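You operate a simulated robot arm through the tools that you are given. There is no shell and no other tool. Be economical: measure what you need, move in short steps, check, and stop when the job is done.

The job below is to be done with a simulated robot arm. You get a single attempt, and the scene is never put back.

Task
Turn the main switch off, then take the black lead off its post and cap the post.
Fine: the lead stands on top of the minus battery, the black cap goes on the minus post, the red lead stays on, the lid ends shut. Set down upright: black lead.

It is judged by the outcome, as a careful person would: the job done as asked, and still so three seconds after it is handed in. It fails if anything else is knocked over, pushed out of place, dropped, spilled or broken. A push-on lid holds only when it is set on centred and level and pressed home; a screw cap is set on level and turned clockwise until tight.

Robot
A 6-joint arm with a two-finger parallel gripper on a trunk, on a base that drives. Base frame: it is fixed to the floor where the robot stands at the start and does not move with it; the origin is under the middle of the robot, x ahead of it, y to its left, z up. Lengths are in cm, angles in degrees, forces in N, time in s.
Its first joint turns from -166.0 to 166.0 degrees. Places, roughly: battery lid [120, 40, 90]; black cap (4x4x5 cm) [130, 80, 100]; main switch [120, 0, 100]; red lead [125, 50, 100]; seat of the minus post [110, 30, 80]; top of the minus battery [120, 30, 80]. Payload 3.43 kg.
The TCP is the grasp point between the finger pads, 3.4 cm short of the fingertips. In the tool frame z runs along the fingers and y along their closing line. The gripper opens to 12.8 cm. The fingers are 2.4 cm wide and 1.2 cm thick; the gripper's body (4.8 by 13 cm) begins 9.6 cm behind the TCP.
Orientation is told as [roll, pitch, yaw] about the base's x, y, z axes, in that order, counted from this pose: with the fingers straight down and closing along the base's y, the tool's x points along the base's -x, its y along +y and its z along -z.

Tools
- The arm moves only by the tool apply_moves. Its argument "rows" is a list of rows, each a list of 7 numbers: the shift along the base's x, y, z in units of 30 mm (1.0 is 30 mm), then the turn, a rotation vector about the base's x, y, z in units of 5 degrees (1.0 is 5 degrees), then the finger opening in cm, from 0 to 12.8. In form: [[x, y, z, wx, wy, wz, fingers], ...]. A call has 1 to 12 rows; each row shifts and turns the commanded pose from where the row before left it. A call with a number of a shift or a turn outside -1 to 1 is refused whole. Each row takes 0.2 s and may step no farther than 5 cm and 8.6 degrees from the row before; otherwise, or with a gripper value out of range, the whole call is refused. Where a pose cannot be reached the arm comes as near as it can. A force on the tool above 90 N (or 10 N above the force at the start of the call, whichever is more), or a blocked arm, ends the call early, and 0.2 s more pass. Each finger travels about 15.3 cm/s and halts on what it meets, pressing with about 27 N; the grip force reading is that of the motor and also rises with nothing between the fingers. The clock runs only during rows and for 0.2 s after the last one: add rows that do not move to give the fingers time. The reply holds the time, the measured pose of the TCP, the force on the tool along the base axes, the opening and the grip force, in the units named above and with some noise, with the torque about the TCP (base axes, N m) and any sound that the robot's microphone picked up.
- Cameras (640 x 400 px; columns grow to the right, rows downward): "scene" is now at [17.48, 22.58, 123.84]; the picture's right is [0.05, -1.00, 0.00], its down [-0.17, -0.01, -0.98] and it looks along [0.98, 0.05, -0.17] (base axes); focal length 282 px, centre (320, 200). "wrist" rides on the gripper at [7.6, -1.1, -16] in the tool frame; the picture's right is [0.15, 0.99, 0.00], its down [-0.88, 0.13, -0.46] and it looks along [-0.45, 0.07, 0.89] (tool axes); focal length 234 px, centre (320, 200). There is no depth. A picture from a camera that has moved, and an enlarged one, comes with that camera's place and axes in the base frame and with its lens.
- get_image(camera): a new picture of that camera. It takes no simulated time.
- roll_base(legs): drives the robot by 1 to 6 legs, each [ahead, left, turn to the left] in cm, cm and degrees, along the robot's own axes; the way and the turn of a leg run together, so that a leg with both is an arc; at most 150 cm and 180 degrees a leg. The arm and the cameras ride along, it lands a little off, and it stops where it bumps. It gives what a move gives.
- pan_tilt(pan, tilt): turns the head with the scene camera to pan (to the left, within 143 degrees either way) and tilt (down, from -29 to 69), counted from straight ahead of the robot. It gives what a move gives.
- close_up(camera, box): a new picture of the part [left, top, right, bottom] of that camera's present view, enlarged. It takes no simulated time.
- job_done(): hands the job in; it is judged then, once.

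Go step by step. Nothing tells you exact positions but the pictures and the camera data: compare them with the known pose of the tool, close in by small moves and look again before you grip or let go. The budget is 120 turns and 82 pictures, counting those below and the enlarged ones. Unless the task says otherwise, let go and move clear before handing in, and close with one line.

The tools are called after "Call:" by a JSON object that holds its "fn" and its "kwargs". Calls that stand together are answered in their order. apply_moves: Moves the arm, as the interface text tells. Its arguments: {"type":"object","properties":{"rows":{"type":"array","items":{"type":"array","items":{"type":"number"}}}},"required":["rows"]} The other tools are called the same way: roll_base (legs) drives the base; pan_tilt (pan, tilt) turns the head that bears the scene camera; get_image (camera) takes a picture; close_up (camera, box) takes an enlarged picture of a part of a camera's view; job_done () hands the job in.

At the start:

```text
clock: 0.0
eef_pos: [71.92, 23.66, 99.86]
tool_rot: [0.0, 0.0, 0.0]
ft_force: [0.4, 0.5, 0.3]
wrist_torque: [0.01, 0.0, 0.02]
opening: 12.8
finger_force: 0.0
robot x, y, heading: [0.05, -0.16, -0.3]
head pan, tilt: [3.1, 10.0]
```

scene: 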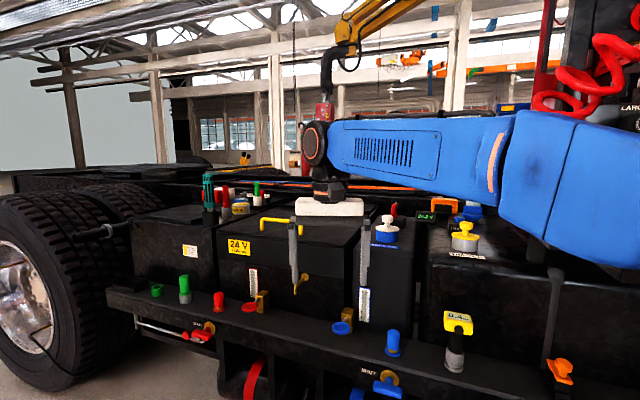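
wrist: 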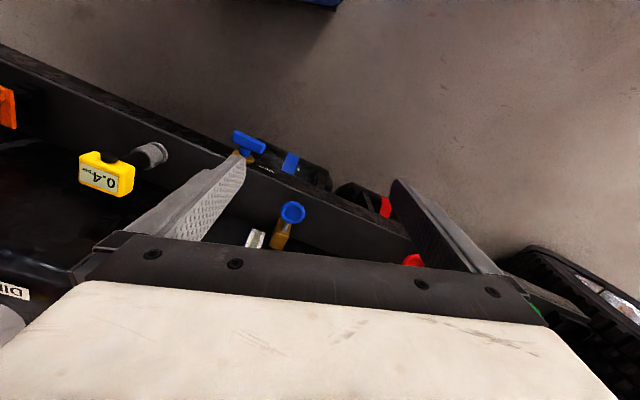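

I see a truck chassis with a battery box, its lid and a number of knobs and caps. I'll enlarge parts of the view to tell the pieces apart.

Call:
{"fn": "close_up", "kwargs": {"camera": "scene", "box": [100, 160, 300, 285]}}

Call:
{"fn": "close_up", "kwargs": {"camera": "scene", "box": [280, 170, 520, 320]}}

```text
3.20 times, centred on (200, 222) of scene
camera zoom: at [17.48, 22.58, 123.84], right [0.05, -1.0, 0.0], down [-0.17, -0.01, -0.98], along [0.98, 0.05, -0.17], focal length 904 px, centre (704, 128)
```

zoom: 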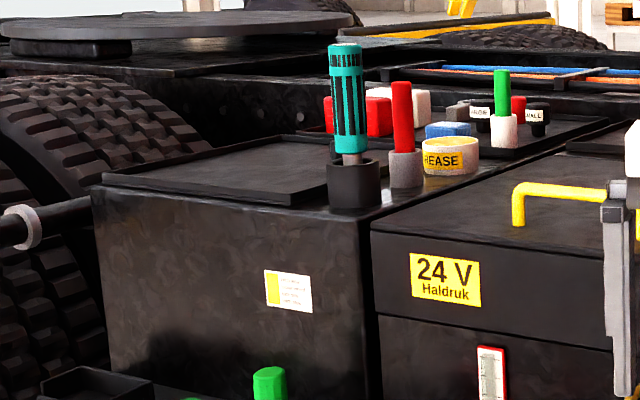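

```text
2.67 times, centred on (400, 245) of scene
camera zoom: at [17.48, 22.58, 123.84], right [0.05, -1.0, 0.0], down [-0.17, -0.01, -0.98], along [0.98, 0.05, -0.17], focal length 753 px, centre (107, 80)
```

zoom: 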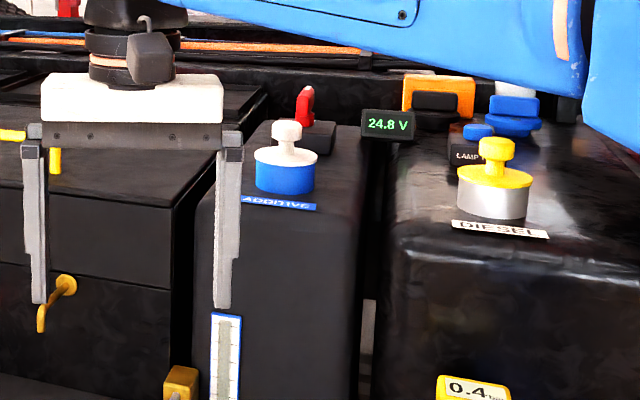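

The battery box is behind the gripper ("24 V Haldruk", with a yellow handle). The red key near the voltmeter may be the main switch. I'll raise the arm out of the way for a clear view.

Call:
{"fn": "apply_moves", "kwargs": {"rows": [[-1, -1, 1, 0, 0, 0, 12.8], [-1, -1, 1, 0, 0, 0, 12.8], [-1, -1, 1, 0, 0, 0, 12.8], [-1, -1, 1, 0, 0, 0, 12.8], [-1, -1, 1, 0, 0, 0, 12.8], [-1, -1, 1, 0, 0, 0, 12.8], [0, -1, 1, 0, 0, 0, 12.8], [0, -1, 1, 0, 0, 0, 12.8], [0, -1, 1, 0, 0, 0, 12.8], [0, -1, 0, 0, 0, 0, 12.8]]}}

Call:
{"fn": "pan_tilt", "kwargs": {"pan": 0, "tilt": 20}}

Call:
{"fn": "get_image", "kwargs": {"camera": "scene"}}

```text
refused: row 1 steps farther than a row can; nothing moved
```

```text
clock: 0.7
eef_pos: [72.12, 23.57, 100.04]
tool_rot: [-0.1, 0.0, 0.0]
ft_force: [-0.4, 0.4, 0.3]
wrist_torque: [0.0, 0.0, 0.0]
opening: 12.79
finger_force: 0.0
robot x, y, heading: [0.21, -0.09, 0.3]
head pan, tilt: [0.0, 20.0]
```

```text
77 pictures are left
camera scene: at [17.5, 22.07, 122.22], right [0.0, -1.0, 0.0], down [-0.34, 0.0, -0.94], along [0.94, 0.0, -0.34], focal length 282 px, centre (320, 200)
```

scene: 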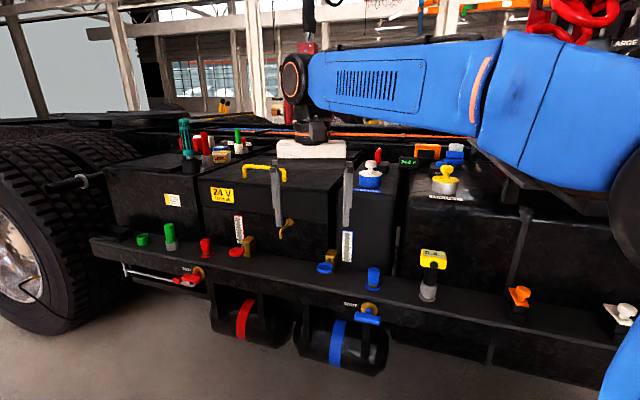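

The row was too long a step, so I'll use 0.9-unit diagonals to move the arm right and up.

Call:
{"fn": "apply_moves", "kwargs": {"rows": [[-0.9, -0.9, 0.9, 0, 0, 0, 12.8], [-0.9, -0.9, 0.9, 0, 0, 0, 12.8], [-0.9, -0.9, 0.9, 0, 0, 0, 12.8], [-0.9, -0.9, 0.9, 0, 0, 0, 12.8], [-0.9, -0.9, 0.9, 0, 0, 0, 12.8], [-0.9, -0.9, 0.9, 0, 0, 0, 12.8], [0, -1, 0.9, 0, 0, 0, 12.8], [0, -1, 0.9, 0, 0, 0, 12.8], [0, -1, 0, 0, 0, 0, 12.8], [0, -1, 0, 0, 0, 0, 12.8], [0, -1, 0, 0, 0, 0, 12.8], [0, -1, 0, 0, 0, 0, 12.8]]}}

Call:
{"fn": "get_image", "kwargs": {"camera": "scene"}}

```text
clock: 3.3
eef_pos: [56.92, -10.45, 115.76]
tool_rot: [-0.1, -0.2, 0.0]
ft_force: [0.4, -0.4, -1.1]
wrist_torque: [0.01, 0.0, -0.01]
opening: 12.79
finger_force: 0.0
out of reach, approached as far as the arm can: row 7, 8, 10
robot x, y, heading: [0.02, -0.16, -0.4]
head pan, tilt: [0.0, 20.0]
```

```text
76 pictures are left
camera scene: at [17.49, 22.07, 122.22], right [0.0, -1.0, 0.0], down [-0.34, 0.0, -0.94], along [0.94, 0.0, -0.34], focal length 282 px, centre (320, 200)
```

scene: 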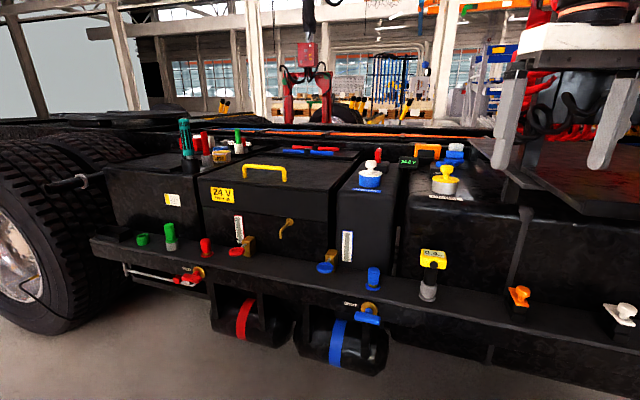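

Call:
{"fn": "close_up", "kwargs": {"camera": "scene", "box": [170, 105, 330, 205]}}

Call:
{"fn": "close_up", "kwargs": {"camera": "scene", "box": [320, 125, 480, 225]}}

Call:
{"fn": "close_up", "kwargs": {"camera": "scene", "box": [190, 180, 380, 299]}}

```text
4.00 times, centred on (250, 155) of scene
camera zoom: at [17.49, 22.07, 122.22], right [0.0, -1.0, 0.0], down [-0.34, 0.0, -0.94], along [0.94, 0.0, -0.34], focal length 1130 px, centre (600, 380)
```

zoom: 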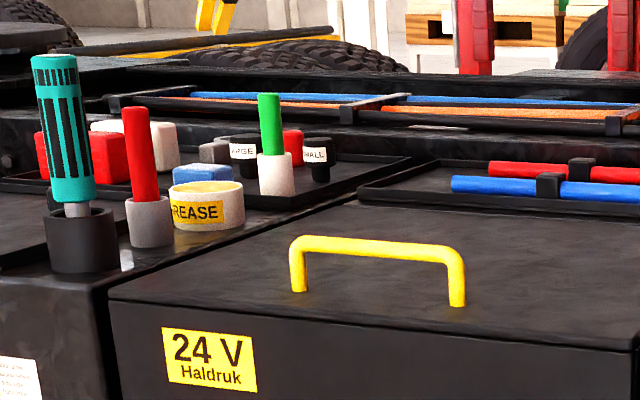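

```text
4.00 times, centred on (400, 175) of scene
camera zoom: at [17.49, 22.07, 122.22], right [0.0, -1.0, 0.0], down [-0.34, 0.0, -0.94], along [0.94, 0.0, -0.34], focal length 1130 px, centre (0, 300)
```

zoom: 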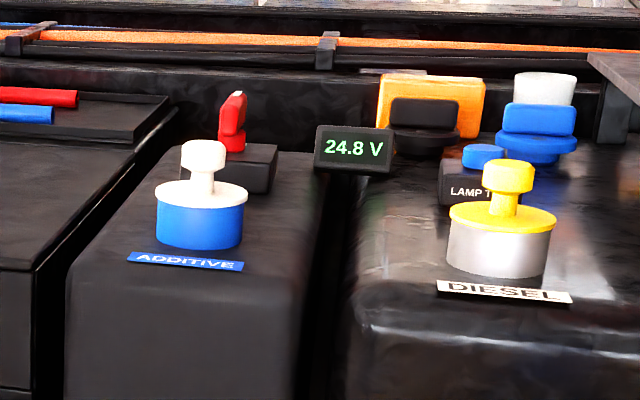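

```text
3.36 times, centred on (285, 240) of scene
camera zoom: at [17.49, 22.07, 122.22], right [0.0, -1.0, 0.0], down [-0.34, 0.0, -0.94], along [0.94, 0.0, -0.34], focal length 949 px, centre (438, 67)
```

zoom: 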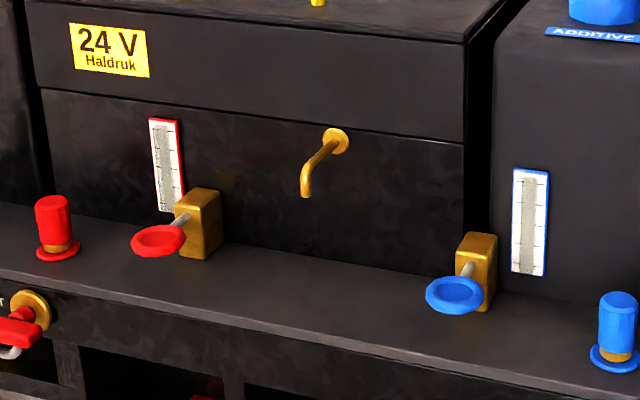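

The truck is yawed by about 14° to the base frame. The main switch looks to be the red key on the black block at about [120, 1, 102], and the lid has a yellow handle. I'll drive closer, square up, and look again.

Call:
{"fn": "roll_base", "kwargs": {"legs": [[22, 0, 0], [0, 0, -14]]}}

Call:
{"fn": "pan_tilt", "kwargs": {"pan": 15, "tilt": 25}}

Call:
{"fn": "get_image", "kwargs": {"camera": "scene"}}

```text
clock: 5.8
eef_pos: [74.56, -24.12, 115.93]
tool_rot: [0.0, -0.2, -14.2]
ft_force: [0.0, -0.4, 0.4]
wrist_torque: [0.01, -0.01, -0.01]
opening: 12.79
finger_force: 0.0
robot x, y, heading: [21.79, 0.17, -14.2]
head pan, tilt: [0.0, 20.0]
```

```text
clock: 6.6
eef_pos: [74.56, -24.04, 115.8]
tool_rot: [0.1, -0.2, -14.1]
ft_force: [0.0, -0.1, -0.3]
wrist_torque: [-0.01, -0.01, 0.02]
opening: 12.81
finger_force: 0.2
robot x, y, heading: [21.87, 0.06, -14.1]
head pan, tilt: [15.0, 25.0]
```

```text
72 pictures are left
camera scene: at [44.48, 19.54, 121.41], right [0.01, -1.0, 0.0], down [-0.42, -0.01, -0.91], along [0.91, 0.01, -0.42], focal length 282 px, centre (320, 200)
```

scene: 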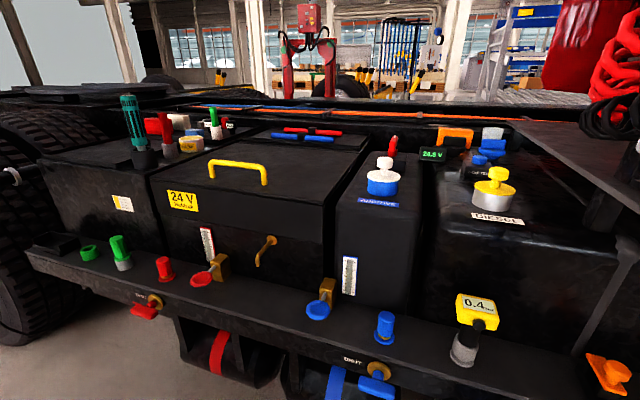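

Call:
{"fn": "close_up", "kwargs": {"camera": "scene", "box": [110, 90, 270, 190]}}

Call:
{"fn": "close_up", "kwargs": {"camera": "scene", "box": [350, 120, 510, 220]}}

Call:
{"fn": "close_up", "kwargs": {"camera": "scene", "box": [190, 120, 350, 220]}}

```text
4.00 times, centred on (190, 140) of scene
camera zoom: at [44.48, 19.54, 121.41], right [0.01, -1.0, 0.0], down [-0.42, -0.01, -0.91], along [0.91, 0.01, -0.42], focal length 1130 px, centre (840, 440)
```

zoom: 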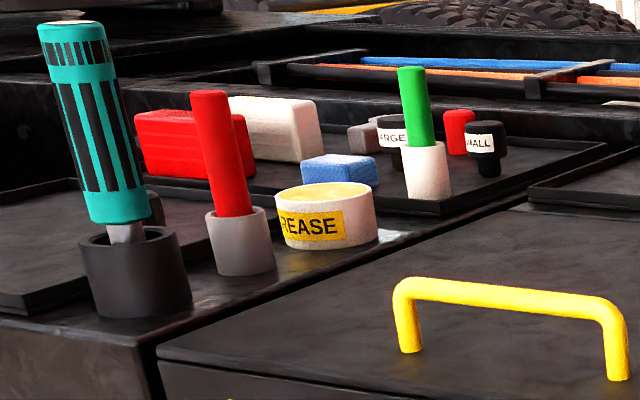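

```text
4.00 times, centred on (430, 170) of scene
camera zoom: at [44.48, 19.54, 121.41], right [0.01, -1.0, 0.0], down [-0.42, -0.01, -0.91], along [0.91, 0.01, -0.42], focal length 1130 px, centre (-120, 320)
```

zoom: 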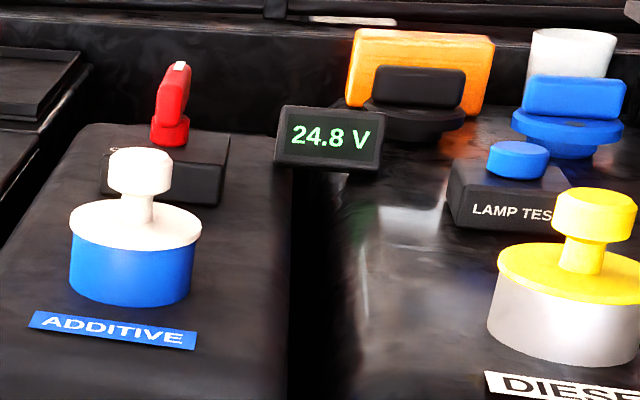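

```text
4.00 times, centred on (270, 170) of scene
camera zoom: at [44.48, 19.54, 121.41], right [0.01, -1.0, 0.0], down [-0.42, -0.01, -0.91], along [0.91, 0.01, -0.42], focal length 1130 px, centre (520, 320)
```

zoom: 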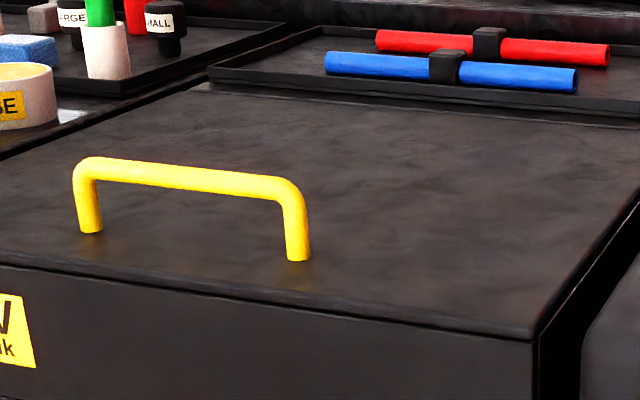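

The handle base runs from about (116, 49.5, 95) to (111.7, 34.5, 95). The red key is at about (116, 2, 103.5). I'll bring the wrist camera over the key to read its markings.

Call:
{"fn": "apply_moves", "kwargs": {"rows": [[1, 0.9, 0, 0, 0, 0, 6], [1, 0.9, 0, 0, 0, 0, 6], [1, 0.9, 0, 0, 0, 0, 6], [1, 0.9, 0, 0, 0, 0, 6], [1, 0.9, 0, 0, 0, 0, 6], [1, 0.9, 0, 0, 0, 0, 6], [1, 0.9, 0, 0, 0, 0, 6], [1, 0.9, 0, 0, 0, 0, 6], [1, 0.9, 0, 0, 0, 0, 6]]}}

Call:
{"fn": "get_image", "kwargs": {"camera": "wrist"}}

```text
clock: 8.6
eef_pos: [101.43, -0.09, 115.64]
tool_rot: [0.2, -0.6, -14.1]
ft_force: [-0.6, 0.2, 0.7]
wrist_torque: [0.01, -0.1, -0.05]
opening: 6.01
finger_force: 0.1
robot x, y, heading: [21.81, 0.01, -14.3]
head pan, tilt: [15.0, 25.0]
```

```text
68 pictures are left
camera wrist: at [93.66, 0.7, 131.59], right [0.1, 1.0, 0.0], down [0.88, -0.09, 0.46], along [0.46, -0.04, -0.89], focal length 234 px, centre (320, 200)
```

wrist: 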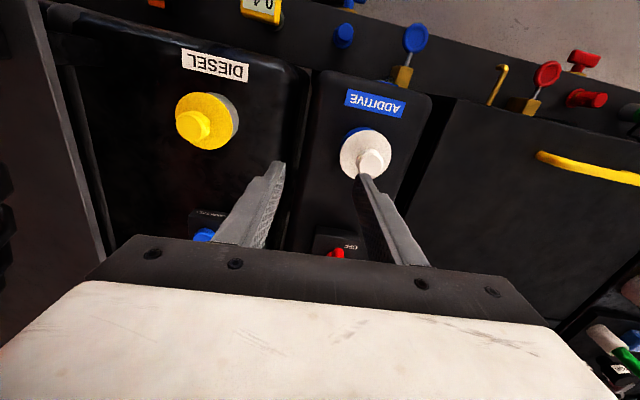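

Call:
{"fn": "close_up", "kwargs": {"camera": "wrist", "box": [290, 205, 390, 268]}}

```text
6.35 times, centred on (340, 236) of wrist
camera zoom: at [93.66, 0.7, 131.59], right [0.1, 1.0, 0.0], down [0.88, -0.09, 0.46], along [0.46, -0.04, -0.89], focal length 1487 px, centre (193, -32)
```

zoom: 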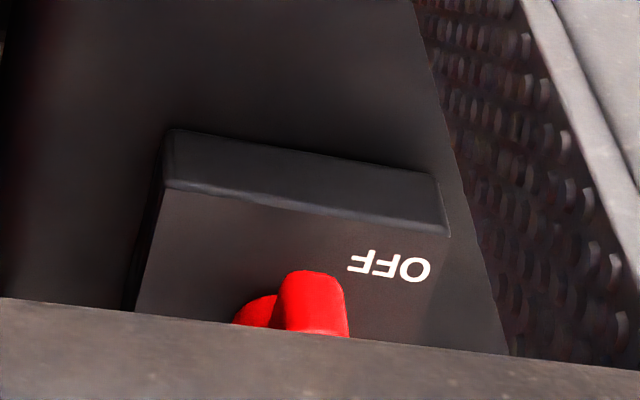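

Call:
{"fn": "apply_moves", "kwargs": {"rows": [[1, 0.3, 0, 0, 0, 0, 9], [1, 0.3, 0, 0, 0, 0, 12], [1, 0, 0, 0, 0, 0, 12], [1, 0, 0, 0, 0, 0, 12]]}}

Call:
{"fn": "get_image", "kwargs": {"camera": "wrist"}}

```text
clock: 9.6
eef_pos: [111.93, 1.58, 111.78]
tool_rot: [0.1, -0.6, -14.1]
ft_force: [-0.5, 0.1, 1.0]
wrist_torque: [0.0, -0.06, -0.04]
opening: 12.0
finger_force: 0.0
out of reach, approached as far as the arm can: row 1, 2, 3, 4
robot x, y, heading: [22.26, -0.03, -14.3]
head pan, tilt: [15.0, 25.0]
```

```text
66 pictures are left
camera wrist: at [104.19, 2.2, 127.67], right [0.1, 1.0, 0.0], down [0.88, -0.09, 0.46], along [0.46, -0.04, -0.89], focal length 234 px, centre (320, 200)
```

wrist: 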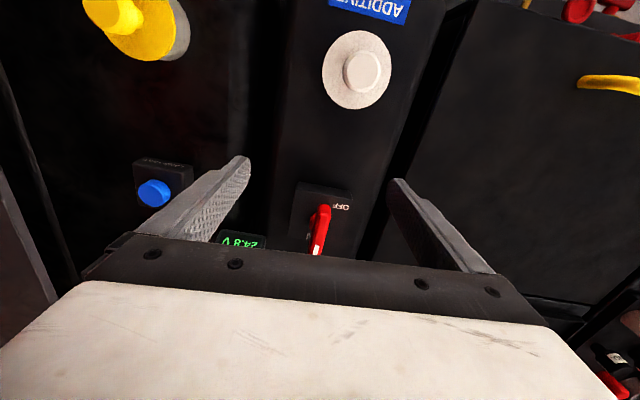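

Call:
{"fn": "close_up", "kwargs": {"camera": "wrist", "box": [270, 175, 390, 250]}}

Call:
{"fn": "pan_tilt", "kwargs": {"pan": 0, "tilt": 65}}

Call:
{"fn": "get_image", "kwargs": {"camera": "scene"}}

```text
5.33 times, centred on (330, 212) of wrist
camera zoom: at [104.19, 2.2, 127.67], right [0.1, 1.0, 0.0], down [0.88, -0.09, 0.46], along [0.46, -0.04, -0.89], focal length 1249 px, centre (267, 133)
```

zoom: 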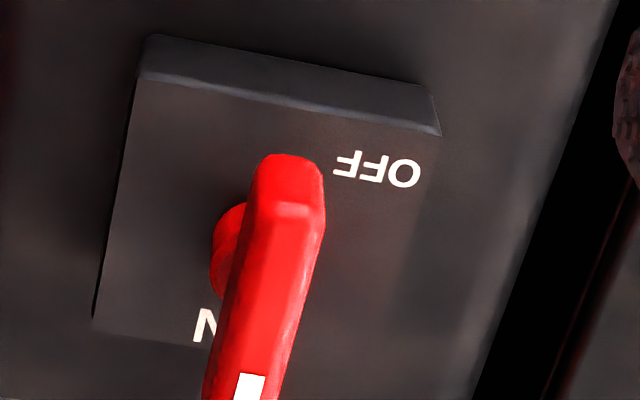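

```text
clock: 10.7
eef_pos: [111.95, 1.48, 111.69]
tool_rot: [0.1, -0.4, -14.2]
ft_force: [-0.2, 0.1, 0.4]
wrist_torque: [-0.03, -0.02, 0.01]
opening: 12.01
finger_force: 0.2
robot x, y, heading: [21.83, -0.01, -13.9]
head pan, tilt: [0.0, 65.0]
```

```text
64 pictures are left
camera scene: at [41.17, 17.93, 115.85], right [-0.24, -0.97, 0.0], down [-0.88, 0.22, -0.42], along [0.41, -0.1, -0.91], focal length 282 px, centre (320, 200)
```

scene: 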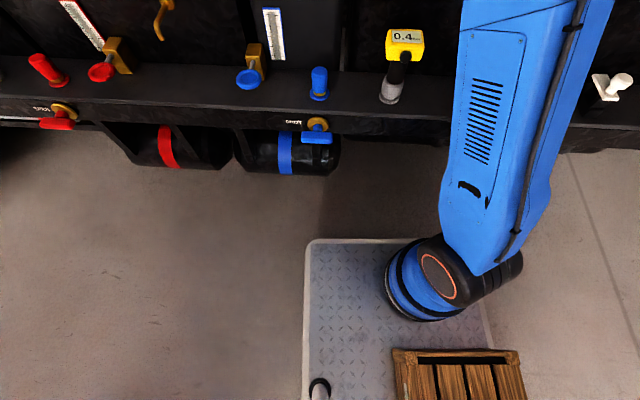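

The red key's white pointer is at ON (far side), and OFF is at the near-left, so it needs a counter-clockwise turn as seen from above. The arm is at its reach limit, so I'll retract it and drive ahead about 14 cm; the platform has room.

Call:
{"fn": "apply_moves", "kwargs": {"rows": [[-1, 0.1, 0.3, 0, 0, 0, 8], [-1, 0.1, 0.3, 0, 0, 0, 8], [-1, 0.1, 0.3, 0, 0, 0, 8], [-1, 0.1, 0, 0, 0, 0, 8]]}}

Call:
{"fn": "roll_base", "kwargs": {"legs": [[14, 0, -2]]}}

Call:
{"fn": "get_image", "kwargs": {"camera": "wrist"}}

```text
clock: 11.7
eef_pos: [100.0, 3.05, 114.21]
tool_rot: [-0.1, -0.1, -14.2]
ft_force: [0.4, -0.7, -0.8]
wrist_torque: [0.0, 0.09, 0.01]
opening: 8.01
finger_force: 0.0
robot x, y, heading: [22.15, 0.37, -14.3]
head pan, tilt: [0.0, 65.0]
```

```text
clock: 13.0
eef_pos: [113.68, -3.21, 114.39]
tool_rot: [0.1, -0.3, -16.0]
ft_force: [-0.3, 0.3, -0.2]
wrist_torque: [-0.02, -0.02, 0.02]
opening: 7.99
finger_force: 0.1
robot x, y, heading: [35.22, -3.84, -16.0]
head pan, tilt: [0.0, 65.0]
```

```text
63 pictures are left
camera wrist: at [106.04, -2.22, 130.31], right [0.13, 0.99, 0.0], down [0.88, -0.12, 0.46], along [0.45, -0.06, -0.89], focal length 234 px, centre (320, 200)
```

wrist: 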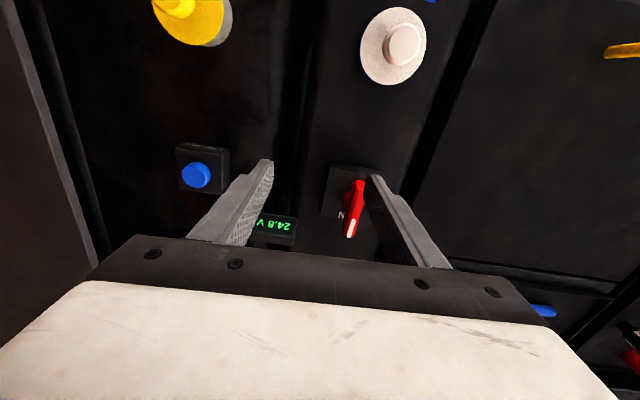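

The key is at about (120, 0.6), blade along roughly -18°, top z ≈ 105. I'll go over it and check before descending.

Call:
{"fn": "apply_moves", "kwargs": {"rows": [[0.7, 0.4, 0, 0, 0, 0, 6], [0.7, 0.4, 0, 0, 0, 0, 6], [0.7, 0.4, -0.6, 0, 0, 0, 6], [0, 0, -0.5, 0, 0, 0, 6]]}}

Call:
{"fn": "get_image", "kwargs": {"camera": "wrist"}}

```text
clock: 14.0
eef_pos: [120.09, 0.45, 111.19]
tool_rot: [0.0, -0.2, -15.9]
ft_force: [0.1, 0.5, -0.4]
wrist_torque: [-0.01, -0.01, 0.03]
opening: 5.99
finger_force: 0.2
robot x, y, heading: [35.57, -3.67, -15.8]
head pan, tilt: [0.0, 65.0]
```

```text
62 pictures are left
camera wrist: at [112.48, 1.47, 127.09], right [0.13, 0.99, 0.0], down [0.88, -0.12, 0.46], along [0.45, -0.06, -0.89], focal length 234 px, centre (320, 200)
```

wrist: 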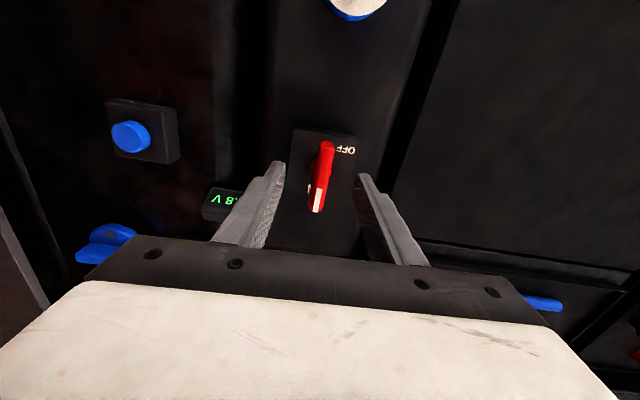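

Call:
{"fn": "close_up", "kwargs": {"camera": "wrist", "box": [270, 120, 380, 225]}}

Call:
{"fn": "pan_tilt", "kwargs": {"pan": 10, "tilt": 25}}

Call:
{"fn": "get_image", "kwargs": {"camera": "scene"}}

```text
3.81 times, centred on (325, 172) of wrist
camera zoom: at [112.48, 1.47, 127.09], right [0.13, 0.99, 0.0], down [0.88, -0.12, 0.46], along [0.45, -0.06, -0.89], focal length 892 px, centre (301, 305)
```

zoom: 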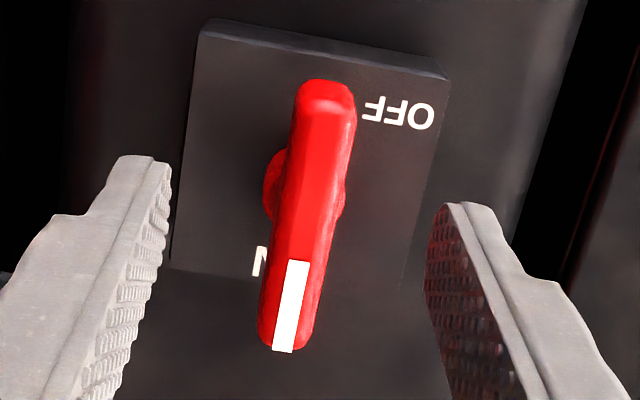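

```text
clock: 15.1
eef_pos: [120.08, 0.35, 111.13]
tool_rot: [0.1, -0.2, -16.0]
ft_force: [-0.1, 0.3, 0.9]
wrist_torque: [0.0, 0.03, -0.01]
opening: 6.01
finger_force: 0.1
robot x, y, heading: [35.48, -3.83, -15.9]
head pan, tilt: [10.0, 25.0]
```

```text
60 pictures are left
camera scene: at [58.68, 14.35, 121.4], right [-0.1, -0.99, 0.0], down [-0.42, 0.04, -0.91], along [0.9, -0.09, -0.42], focal length 282 px, centre (320, 200)
```

scene: 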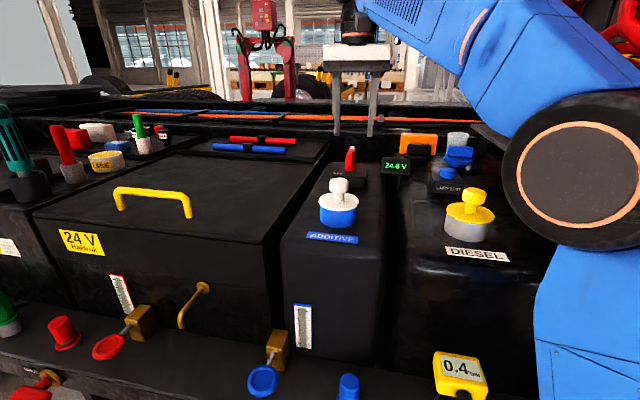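

The key's pivot is at about (121.5, 0.4), the blade is about 7 cm long, and its top is at z ≈ 105.5. I'll descend to TCP z ≈ 105 and close on it.

Call:
{"fn": "apply_moves", "kwargs": {"rows": [[0.45, 0.02, -0.4, 0, 0, 0, 6], [0, 0, -0.8, 0, 0, 0, 6], [0, 0, -0.8, 0, 0, 0, 6], [0, 0, 0, 0, 0, 0, 6]]}}

Call:
{"fn": "get_image", "kwargs": {"camera": "wrist"}}

Call:
{"fn": "close_up", "kwargs": {"camera": "scene", "box": [300, 90, 420, 165]}}

```text
clock: 16.1
eef_pos: [121.42, 0.33, 105.15]
tool_rot: [0.1, -0.1, -16.0]
ft_force: [0.1, 0.1, -0.2]
wrist_torque: [0.0, 0.01, -0.02]
opening: 5.99
finger_force: 0.1
robot x, y, heading: [35.93, -3.5, -16.1]
head pan, tilt: [10.0, 25.0]
```

```text
59 pictures are left
camera wrist: at [113.82, 1.33, 121.11], right [0.13, 0.99, 0.0], down [0.88, -0.12, 0.46], along [0.45, -0.06, -0.89], focal length 234 px, centre (320, 200)
```

wrist: 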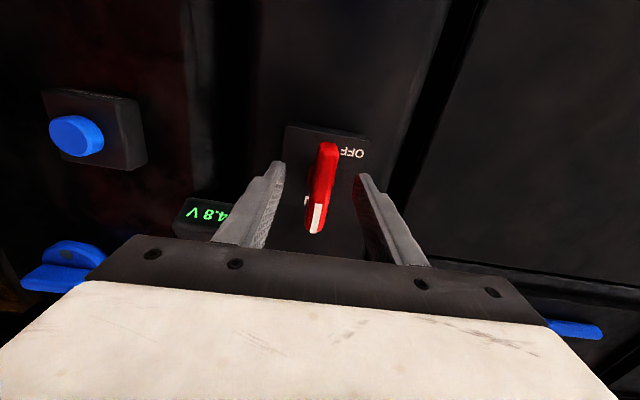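

```text
5.33 times, centred on (360, 128) of scene
camera zoom: at [58.68, 14.36, 121.41], right [-0.1, -0.99, 0.0], down [-0.42, 0.04, -0.91], along [0.9, -0.09, -0.42], focal length 1506 px, centre (107, 587)
```

zoom: 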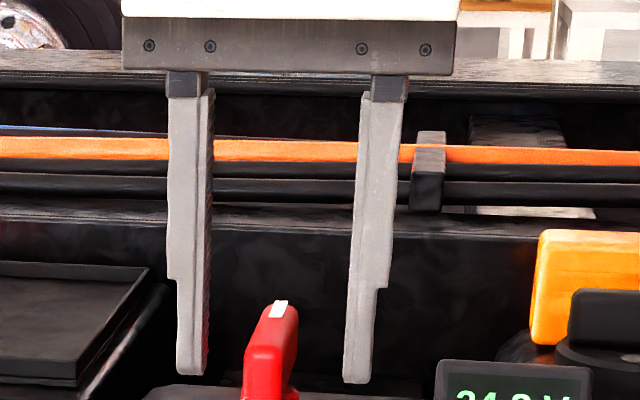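

The fingers straddle the blade, aligned with it. I'll close on it.

Call:
{"fn": "apply_moves", "kwargs": {"rows": [[0, 0, 0, 0, 0, 0, 3], [0, 0, 0, 0, 0, 0, 1], [0, 0, 0, 0, 0, 0, 1], [0, 0, 0, 0, 0, 0, 1]]}}

```text
clock: 17.1
eef_pos: [121.44, 0.47, 105.14]
tool_rot: [0.0, -0.2, -15.9]
ft_force: [5.0, 18.7, 1.1]
wrist_torque: [0.46, -0.48, 0.12]
opening: 1.69
finger_force: 45.4
robot x, y, heading: [35.32, -3.75, -15.9]
head pan, tilt: [10.0, 25.0]
```

Call:
{"fn": "apply_moves", "kwargs": {"rows": [[0.03, 0.1, 0, 0, 0, 0, 1], [0, 0, 0, 0, 0, 1, 1], [0, 0, 0, 0, 0, 1, 1], [0, 0, 0, 0, 0, 1, 1], [0, 0, 0, 0, 0, 1, 1]]}}

```text
clock: 18.3
eef_pos: [121.45, 0.31, 105.28]
tool_rot: [-0.1, -0.2, 3.8]
ft_force: [2.8, -54.0, 3.1]
wrist_torque: [-1.06, 0.16, -0.37]
opening: 1.67
finger_force: 44.7
robot x, y, heading: [35.55, -3.68, -16.0]
head pan, tilt: [10.0, 25.0]
```

Call:
{"fn": "apply_moves", "kwargs": {"rows": [[0, -0.075, 0, 0, 0, 0, 1], [0, 0, 0, 0, 0, 1, 1], [0, 0, 0, 0, 0, 1, 1], [0, 0, 0, 0, 0, 1, 1], [0, 0, 0, 0, 0, 1, 1]]}}

Call:
{"fn": "get_image", "kwargs": {"camera": "wrist"}}

```text
clock: 19.5
eef_pos: [121.56, 0.06, 105.16]
tool_rot: [-0.2, -0.3, 24.0]
ft_force: [34.0, -71.1, 24.6]
wrist_torque: [-1.02, -1.99, -0.91]
opening: 1.57
finger_force: 42.7
robot x, y, heading: [35.24, -3.69, -15.9]
head pan, tilt: [10.0, 25.0]
```

```text
57 pictures are left
camera wrist: at [115.03, -4.03, 121.05], right [-0.54, 0.84, 0.0], down [0.75, 0.48, 0.46], along [0.39, 0.24, -0.89], focal length 234 px, centre (320, 200)
```

wrist: 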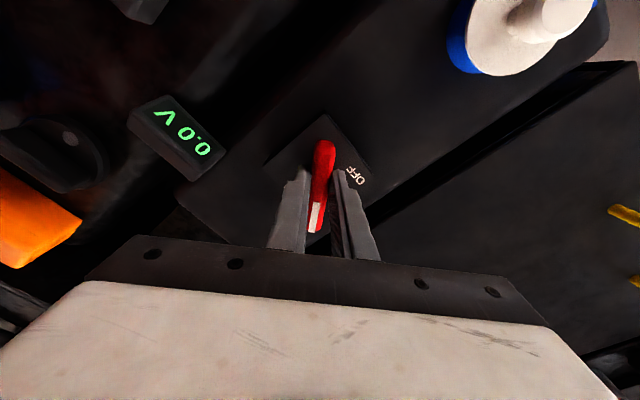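

The voltmeter now reads 0.0 V. I'll relax the side load and continue to the stop so the key is fully at OFF.

Call:
{"fn": "apply_moves", "kwargs": {"rows": [[0.03, -0.08, -0.03, 0, 0, 0, 1], [0, 0, 0, 0, 0, 1, 1], [0, 0, 0, 0, 0, 1, 1], [0, 0, 0, 0, 0, 1, 1]]}}

```text
clock: 20.5
eef_pos: [121.48, 0.47, 104.87]
tool_rot: [0.2, 0.0, 39.1]
ft_force: [13.8, -27.6, 2.3]
wrist_torque: [-0.86, -0.4, -0.16]
opening: 2.73
finger_force: 16.1
robot x, y, heading: [35.96, -3.71, -15.9]
head pan, tilt: [10.0, 25.0]
```

Call:
{"fn": "close_up", "kwargs": {"camera": "wrist", "box": [240, 100, 400, 260]}}

```text
2.50 times, centred on (320, 180) of wrist
camera zoom: at [116.38, -5.32, 120.8], right [-0.74, 0.67, 0.0], down [0.6, 0.66, 0.46], along [0.3, 0.34, -0.89], focal length 585 px, centre (320, 250)
```

zoom: 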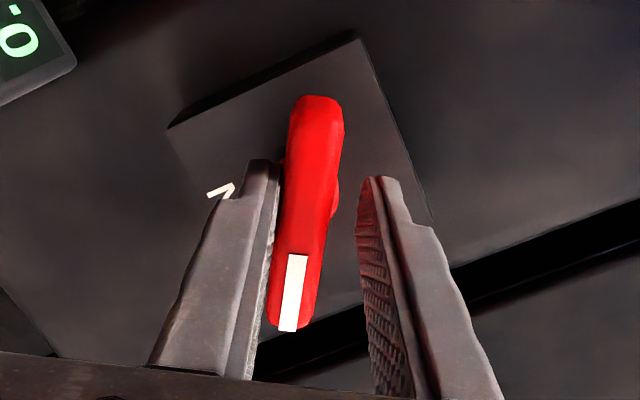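

The key has followed to about 40° and sits off-centre in the fingers. I'll shift the tool towards it by (+0.45, -0.4) cm and go on turning.

Call:
{"fn": "apply_moves", "kwargs": {"rows": [[0.13, -0.12, 0, 0, 0, 0, 1], [0, 0, 0, 0, 0, 0, 1], [0, 0, 0, 0, 0, 0, 1]]}}

```text
clock: 21.3
eef_pos: [121.85, -0.01, 104.8]
tool_rot: [0.1, -0.2, 39.0]
ft_force: [1.3, -3.1, -12.2]
wrist_torque: [0.37, -1.17, -0.01]
opening: 1.68
finger_force: 45.1
robot x, y, heading: [35.13, -3.28, -15.8]
head pan, tilt: [10.0, 25.0]
```

Centred now with a low side force. I'll continue turning.

Call:
{"fn": "apply_moves", "kwargs": {"rows": [[0, 0, 0.03, 0, 0, 1, 1], [0, 0, 0, 0, 0, 1, 1], [0, 0, 0, 0, 0, 1, 1], [0, 0, 0, 0, 0, 1, 1], [0, 0, 0, 0, 0, 1, 1]]}}

Call:
{"fn": "get_image", "kwargs": {"camera": "wrist"}}

```text
clock: 22.5
eef_pos: [121.95, 0.1, 104.88]
tool_rot: [0.1, -0.1, 64.1]
ft_force: [3.7, -1.7, -31.1]
wrist_torque: [-0.45, -0.16, 0.01]
opening: 1.67
finger_force: 45.0
robot x, y, heading: [35.72, -3.56, -16.0]
head pan, tilt: [10.0, 25.0]
```

```text
55 pictures are left
camera wrist: at [119.72, -7.45, 120.9], right [-0.95, 0.3, 0.0], down [0.27, 0.85, 0.46], along [0.14, 0.44, -0.89], focal length 234 px, centre (320, 200)
```

wrist: 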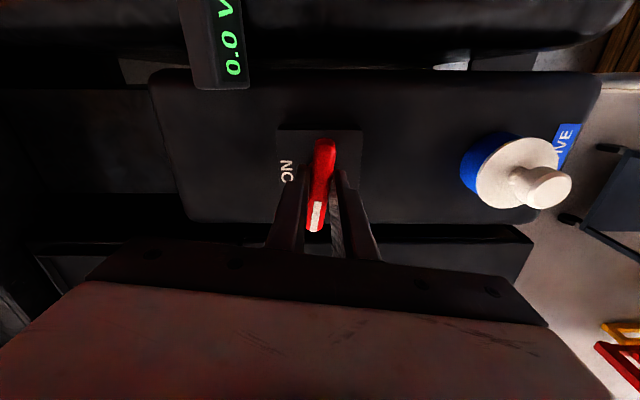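

The pointer is about 80° round. I'll go on a little to find the stop.

Call:
{"fn": "apply_moves", "kwargs": {"rows": [[0, 0, 0.02, 0, 0, 1, 1], [0, 0, 0, 0, 0, 1, 1], [0, 0, 0, 0, 0, 0, 1]]}}

```text
clock: 23.3
eef_pos: [121.97, -0.03, 105.04]
tool_rot: [0.0, -0.2, 74.0]
ft_force: [14.3, -4.5, -23.5]
wrist_torque: [-0.17, -0.25, -1.21]
opening: 1.72
finger_force: 44.8
robot x, y, heading: [35.55, -3.9, -16.1]
head pan, tilt: [10.0, 25.0]
```

The torque rose at 90° of turn, so that is the OFF stop. I'll open, rise and check.

Call:
{"fn": "apply_moves", "kwargs": {"rows": [[0, 0, 0, 0, 0, -0.4, 2.5], [0, 0, 0, 0, 0, 0, 4], [0, 0, 0.5, 0, 0, 0, 4], [0, 0, 1, 0, 0, 0, 4], [0, 0, 1, 0, 0, 0, 4]]}}

Call:
{"fn": "get_image", "kwargs": {"camera": "wrist"}}

```text
clock: 24.5
eef_pos: [121.75, -0.03, 112.45]
tool_rot: [0.0, -0.1, 72.0]
ft_force: [-0.4, 0.2, 0.2]
wrist_torque: [-0.03, 0.01, 0.0]
opening: 3.99
finger_force: 0.0
robot x, y, heading: [35.82, -3.86, -16.1]
head pan, tilt: [10.0, 25.0]
```

```text
54 pictures are left
camera wrist: at [120.54, -7.61, 128.47], right [-0.99, 0.17, 0.0], down [0.15, 0.88, 0.46], along [0.08, 0.45, -0.89], focal length 234 px, centre (320, 200)
```

wrist: 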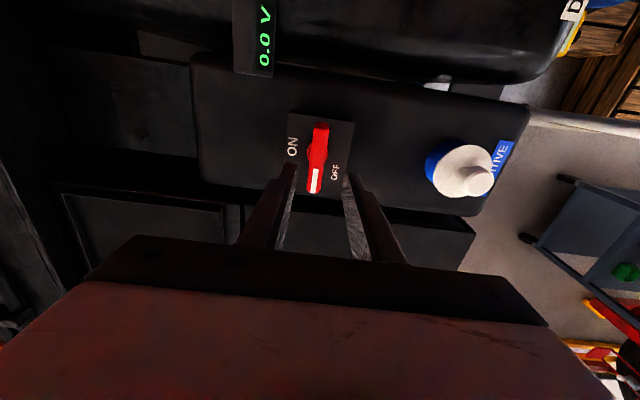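

The main switch is OFF. Next comes the lid, so I'll look for hinges and latches.

Call:
{"fn": "pan_tilt", "kwargs": {"pan": 45, "tilt": 28}}

Call:
{"fn": "get_image", "kwargs": {"camera": "scene"}}

Call:
{"fn": "close_up", "kwargs": {"camera": "scene", "box": [260, 90, 500, 240]}}

```text
clock: 25.5
eef_pos: [121.93, -0.01, 112.46]
tool_rot: [0.0, -0.2, 72.0]
ft_force: [0.4, 0.5, -0.5]
wrist_torque: [-0.01, -0.05, 0.0]
opening: 3.99
finger_force: 0.1
robot x, y, heading: [35.76, -3.36, -16.1]
head pan, tilt: [45.0, 28.0]
```

```text
53 pictures are left
camera scene: at [57.5, 19.73, 120.93], right [0.48, -0.87, 0.0], down [-0.41, -0.23, -0.88], along [0.77, 0.43, -0.47], focal length 282 px, centre (320, 200)
```

scene: 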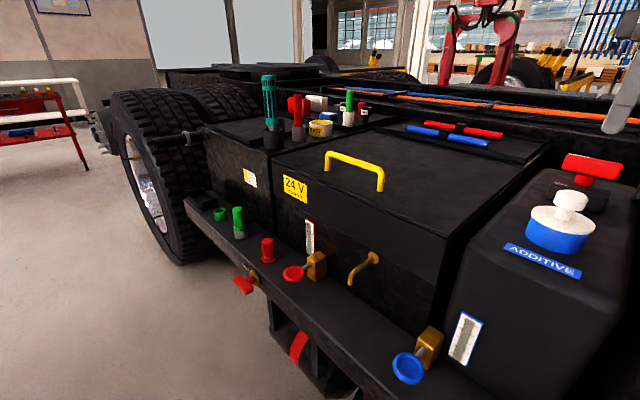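

```text
2.67 times, centred on (380, 165) of scene
camera zoom: at [57.5, 19.73, 120.93], right [0.48, -0.87, 0.0], down [-0.41, -0.23, -0.88], along [0.77, 0.43, -0.47], focal length 753 px, centre (160, 293)
```

zoom: 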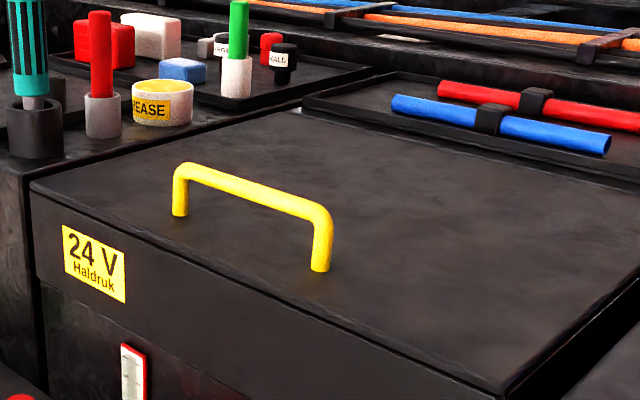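

The lid looks hinged at the rear: the handle is about 7.5 cm behind the front edge and the depth is about 42 cm. Before moving sideways I'll check the base clearance below.

Call:
{"fn": "pan_tilt", "kwargs": {"pan": 30, "tilt": 69}}

Call:
{"fn": "get_image", "kwargs": {"camera": "scene"}}

```text
clock: 26.6
eef_pos: [121.86, 0.04, 112.41]
tool_rot: [0.0, -0.2, 72.0]
ft_force: [-0.4, -0.1, -0.1]
wrist_torque: [-0.04, 0.02, 0.0]
opening: 4.0
finger_force: 0.2
robot x, y, heading: [35.5, -3.93, -16.0]
head pan, tilt: [30.0, 68.8]
```

```text
51 pictures are left
camera scene: at [54.95, 16.67, 115.47], right [0.24, -0.97, 0.0], down [-0.9, -0.23, -0.36], along [0.35, 0.09, -0.93], focal length 282 px, centre (320, 200)
```

scene: 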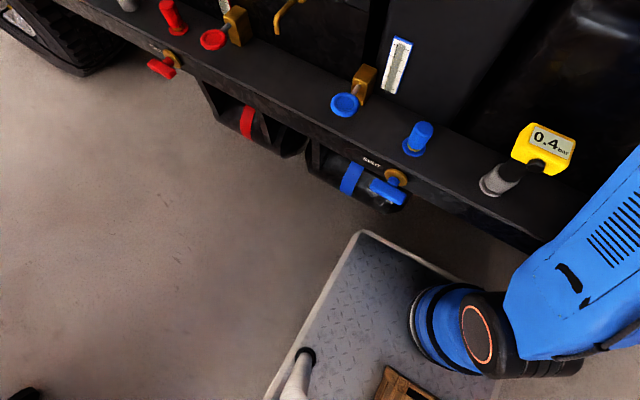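

The low platform passes beneath the shelf and there is free floor to the left. I'll drive 36 cm left with the arm held high.

Call:
{"fn": "roll_base", "kwargs": {"legs": [[0, 36, 0]]}}

Call:
{"fn": "pan_tilt", "kwargs": {"pan": 15, "tilt": 30}}

Call:
{"fn": "get_image", "kwargs": {"camera": "scene"}}

Call:
{"fn": "get_image", "kwargs": {"camera": "wrist"}}

```text
clock: 28.8
eef_pos: [131.44, 33.76, 112.5]
tool_rot: [0.0, -0.2, 72.2]
ft_force: [-0.3, -1.0, -0.5]
wrist_torque: [0.02, 0.02, -0.02]
opening: 3.96
finger_force: 0.1
robot x, y, heading: [45.05, 30.53, -15.6]
head pan, tilt: [30.0, 68.8]
```

```text
clock: 29.9
eef_pos: [131.53, 33.8, 112.37]
tool_rot: [0.0, -0.1, 72.1]
ft_force: [0.5, 1.2, 0.4]
wrist_torque: [-0.01, 0.02, 0.02]
opening: 3.99
finger_force: 0.0
robot x, y, heading: [45.14, 29.98, -16.0]
head pan, tilt: [15.0, 30.0]
```

```text
50 pictures are left
camera scene: at [68.21, 48.9, 120.6], right [-0.02, -1.0, 0.0], down [-0.5, 0.01, -0.87], along [0.87, -0.01, -0.5], focal length 282 px, centre (320, 200)
```

scene: 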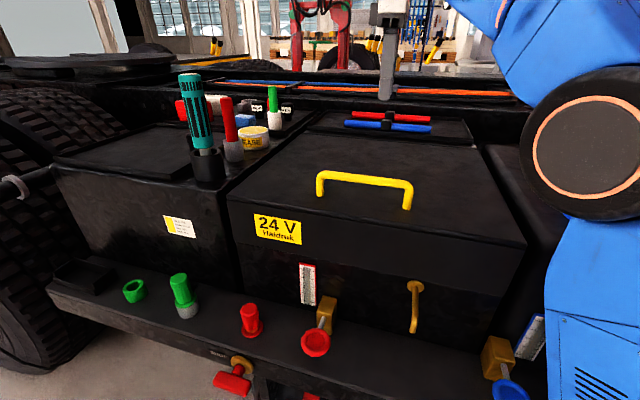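

```text
49 pictures are left
camera wrist: at [130.21, 26.17, 128.44], right [-0.99, 0.17, 0.0], down [0.15, 0.88, 0.46], along [0.08, 0.45, -0.89], focal length 234 px, centre (320, 200)
```

wrist: 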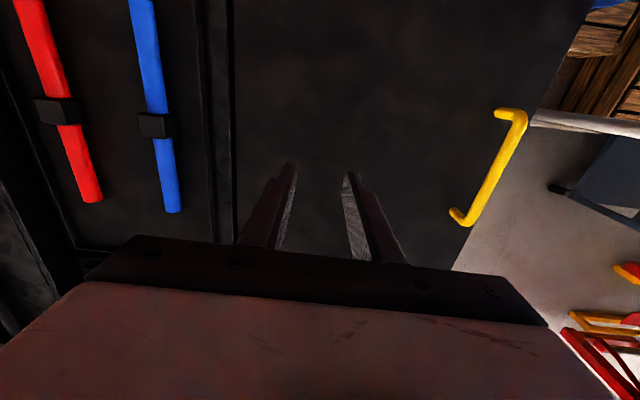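

The lid handle's middle is at about (111.5, 40.5, 99). I'll move above it, fingers closing across it.

Call:
{"fn": "apply_moves", "kwargs": {"rows": [[-0.93, 0.32, 0, 0, 0, 0, 5], [-0.93, 0.32, 0, 0, 0, 0, 5], [-0.93, 0.32, 0, 0, 0, 0.3, 5], [-0.93, 0.32, 0, 0, 0, 0, 5], [-0.93, 0.32, 0, 0, 0, 0, 5], [-0.93, 0.32, -0.9, 0, 0, 0, 5], [-0.93, 0.32, -0.9, 0, 0, 0, 5]]}}

Call:
{"fn": "get_image", "kwargs": {"camera": "wrist"}}

Call:
{"fn": "close_up", "kwargs": {"camera": "scene", "box": [280, 110, 460, 230]}}

```text
clock: 31.5
eef_pos: [112.05, 40.55, 107.12]
tool_rot: [0.0, -0.1, 73.6]
ft_force: [1.0, 0.3, -0.9]
wrist_torque: [-0.01, 0.02, -0.03]
opening: 4.98
finger_force: 0.0
robot x, y, heading: [45.42, 29.82, -15.9]
head pan, tilt: [15.0, 30.0]
```

```text
48 pictures are left
camera wrist: at [110.99, 33.0, 123.12], right [-0.99, 0.14, 0.0], down [0.12, 0.88, 0.46], along [0.06, 0.45, -0.89], focal length 234 px, centre (320, 200)
```

wrist: 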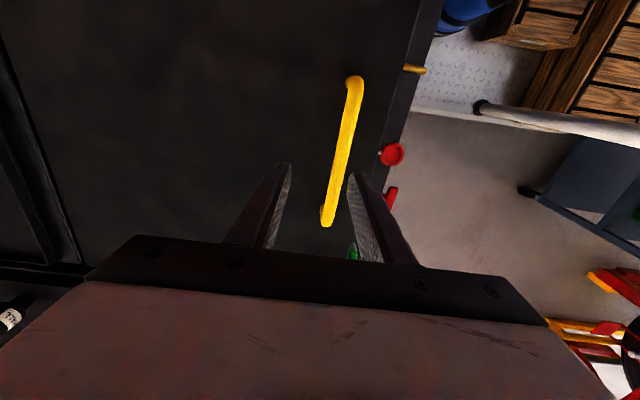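

```text
3.33 times, centred on (370, 170) of scene
camera zoom: at [68.23, 48.9, 120.61], right [-0.02, -1.0, 0.0], down [-0.5, 0.01, -0.87], along [0.87, -0.01, -0.5], focal length 941 px, centre (153, 300)
```

zoom: 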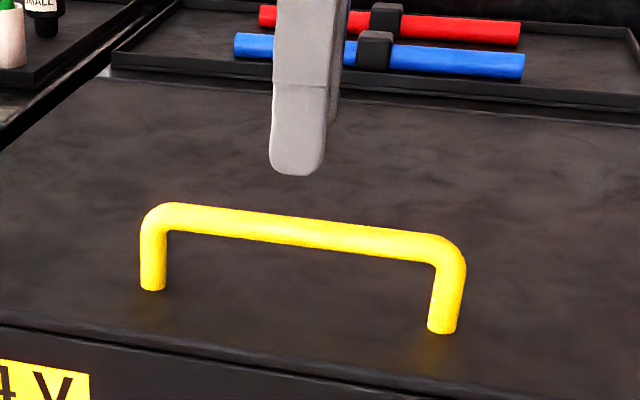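

The rod runs through about (110.1, 40.6) and is aligned with the tool. I'll shift 1.9 cm towards the robot and descend to TCP z ≈ 99.6, then grip.

Call:
{"fn": "apply_moves", "kwargs": {"rows": [[-0.63, 0.03, 0, 0, 0, 0, 5], [0, 0, -0.9, 0, 0, 0, 5], [0, 0, -0.9, 0, 0, 0, 5], [0, 0, -0.7, 0, 0, 0, 5], [0, 0, 0, 0, 0, 0, 5]]}}

Call:
{"fn": "get_image", "kwargs": {"camera": "wrist"}}

Call:
{"fn": "close_up", "kwargs": {"camera": "scene", "box": [280, 110, 460, 230]}}

```text
clock: 32.7
eef_pos: [110.28, 40.75, 99.62]
tool_rot: [-0.1, -0.2, 73.5]
ft_force: [-0.4, -0.7, 0.0]
wrist_torque: [0.0, 0.0, 0.02]
opening: 5.01
finger_force: 0.1
robot x, y, heading: [45.37, 29.92, -16.0]
head pan, tilt: [15.0, 30.0]
```

```text
46 pictures are left
camera wrist: at [109.15, 33.05, 115.58], right [-0.99, 0.14, 0.0], down [0.12, 0.88, 0.46], along [0.06, 0.45, -0.89], focal length 234 px, centre (320, 200)
```

wrist: 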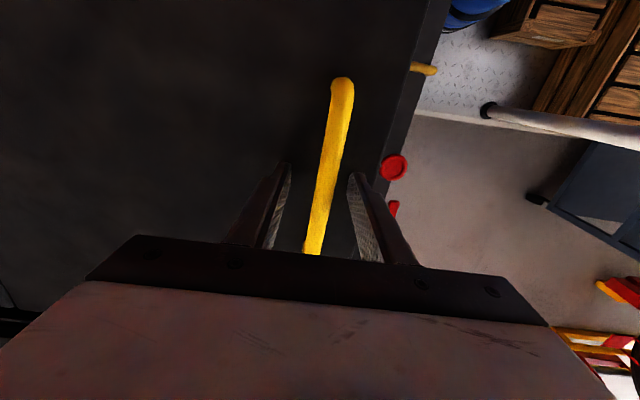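

```text
3.33 times, centred on (370, 170) of scene
camera zoom: at [68.2, 48.89, 120.61], right [-0.02, -1.0, 0.0], down [-0.5, 0.01, -0.87], along [0.87, -0.01, -0.5], focal length 941 px, centre (153, 300)
```

zoom: 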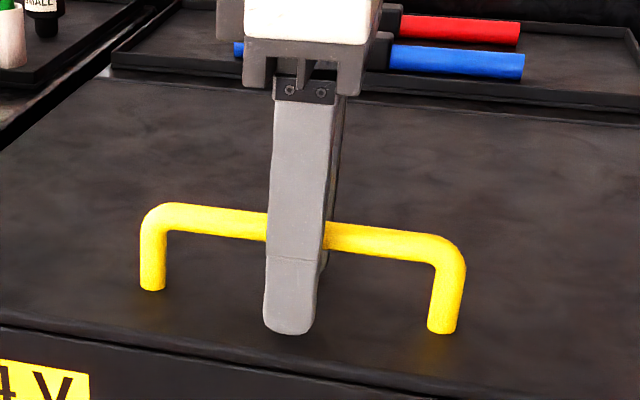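

The fingers straddle the rod. I'll close and try a small lift.

Call:
{"fn": "apply_moves", "kwargs": {"rows": [[0, 0, 0, 0, 0, 0, 3], [0, 0, 0, 0, 0, 0, 1], [0, 0, 0, 0, 0, 0, 0.6], [0, 0, 0, 0, 0, 0, 0.6]]}}

Call:
{"fn": "apply_moves", "kwargs": {"rows": [[0, 0, 0.3, 0, 0, 0, 0.6], [0, 0, 0.3, 0, 0, 0, 0.6], [0, 0, 0.3, 0, 0, 0, 0.6], [0, 0, 0.3, 0, 0, 0, 0.6]]}}

Call:
{"fn": "get_image", "kwargs": {"camera": "scene"}}

```text
clock: 33.7
eef_pos: [110.14, 40.76, 99.6]
tool_rot: [0.0, -0.2, 73.6]
ft_force: [-17.9, 4.1, -0.4]
wrist_torque: [-0.12, -0.06, -0.21]
opening: 1.67
finger_force: 9.1
robot x, y, heading: [45.31, 30.18, -15.8]
head pan, tilt: [15.0, 30.0]
```

```text
clock: 34.7
eef_pos: [110.59, 40.56, 103.13]
tool_rot: [-0.1, -0.1, 73.4]
ft_force: [44.8, -4.8, -14.1]
wrist_torque: [-0.14, 0.26, -1.11]
opening: 1.42
finger_force: 45.3
robot x, y, heading: [45.28, 29.97, -16.1]
head pan, tilt: [15.0, 30.0]
```

```text
44 pictures are left
camera scene: at [68.48, 48.87, 120.57], right [-0.02, -1.0, 0.0], down [-0.5, 0.01, -0.87], along [0.86, -0.01, -0.5], focal length 282 px, centre (320, 200)
```

scene: 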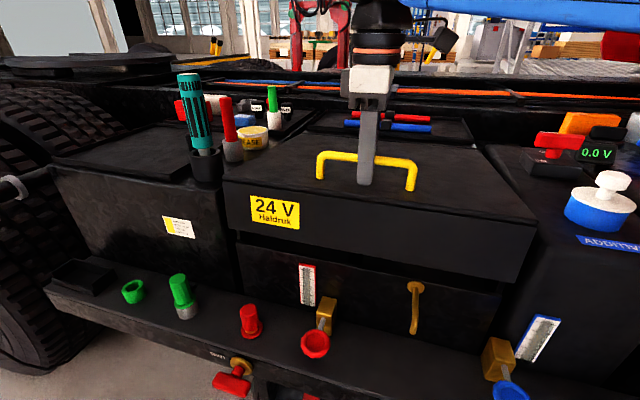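

The lid is hinged at the rear and its front comes up freely. I'll follow the arc (radius ≈ 34 cm) while tilting the tool forwards, watching forces.

Call:
{"fn": "apply_moves", "kwargs": {"rows": [[0.394, -0.113, 0.747, -0.277, -0.961, 0, 0.6], [0.317, -0.091, 0.94, -0.277, -0.961, 0, 0.6], [0.394, -0.114, 0.907, -0.277, -0.961, 0, 0.6]]}}

```text
clock: 35.5
eef_pos: [113.25, 39.65, 110.95]
tool_rot: [-14.9, -0.2, 73.6]
ft_force: [12.3, -2.4, -11.6]
wrist_torque: [-0.32, 0.31, -1.19]
opening: 1.44
finger_force: 45.2
robot x, y, heading: [45.03, 30.34, -16.0]
head pan, tilt: [15.0, 30.0]
```

The model fits well, with low forces. Continuing.

Call:
{"fn": "apply_moves", "kwargs": {"rows": [[0.471, -0.136, 0.87, -0.277, -0.961, 0, 0.6], [0.541, -0.156, 0.82, -0.277, -0.961, 0, 0.6], [0.605, -0.175, 0.77, -0.277, -0.961, 0, 0.6]]}}

Call:
{"fn": "get_image", "kwargs": {"camera": "scene"}}

```text
clock: 36.3
eef_pos: [118.0, 38.08, 118.6]
tool_rot: [-30.1, -0.4, 73.7]
ft_force: [-4.0, -6.5, -3.7]
wrist_torque: [0.11, 0.17, -1.2]
opening: 1.39
finger_force: 44.4
robot x, y, heading: [45.91, 29.85, -15.8]
head pan, tilt: [15.0, 30.0]
```

```text
43 pictures are left
camera scene: at [68.19, 48.85, 120.62], right [-0.02, -1.0, 0.0], down [-0.5, 0.01, -0.87], along [0.87, -0.01, -0.5], focal length 282 px, centre (320, 200)
```

scene: 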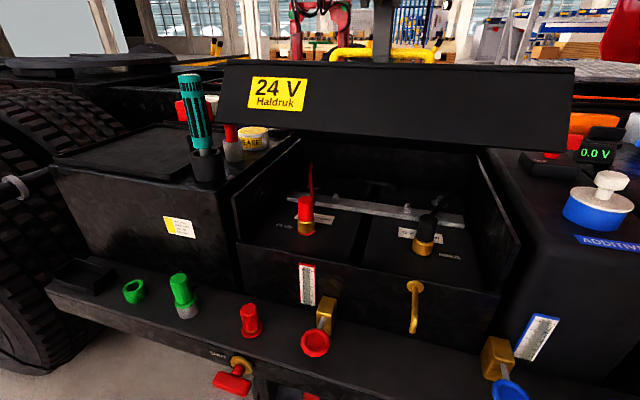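

Call:
{"fn": "apply_moves", "kwargs": {"rows": [[0.67, -0.193, 0.71, -0.277, -0.961, 0, 0.6], [0.727, -0.21, 0.65, -0.277, -0.961, 0, 0.6], [0.778, -0.224, 0.583, -0.277, -0.961, 0, 0.6]]}}

```text
clock: 37.1
eef_pos: [124.72, 36.18, 124.33]
tool_rot: [-45.2, -0.4, 73.8]
ft_force: [-10.0, -16.5, 0.7]
wrist_torque: [0.36, 0.08, -1.23]
opening: 1.44
finger_force: 44.8
robot x, y, heading: [45.27, 29.95, -15.8]
head pan, tilt: [15.0, 30.0]
```

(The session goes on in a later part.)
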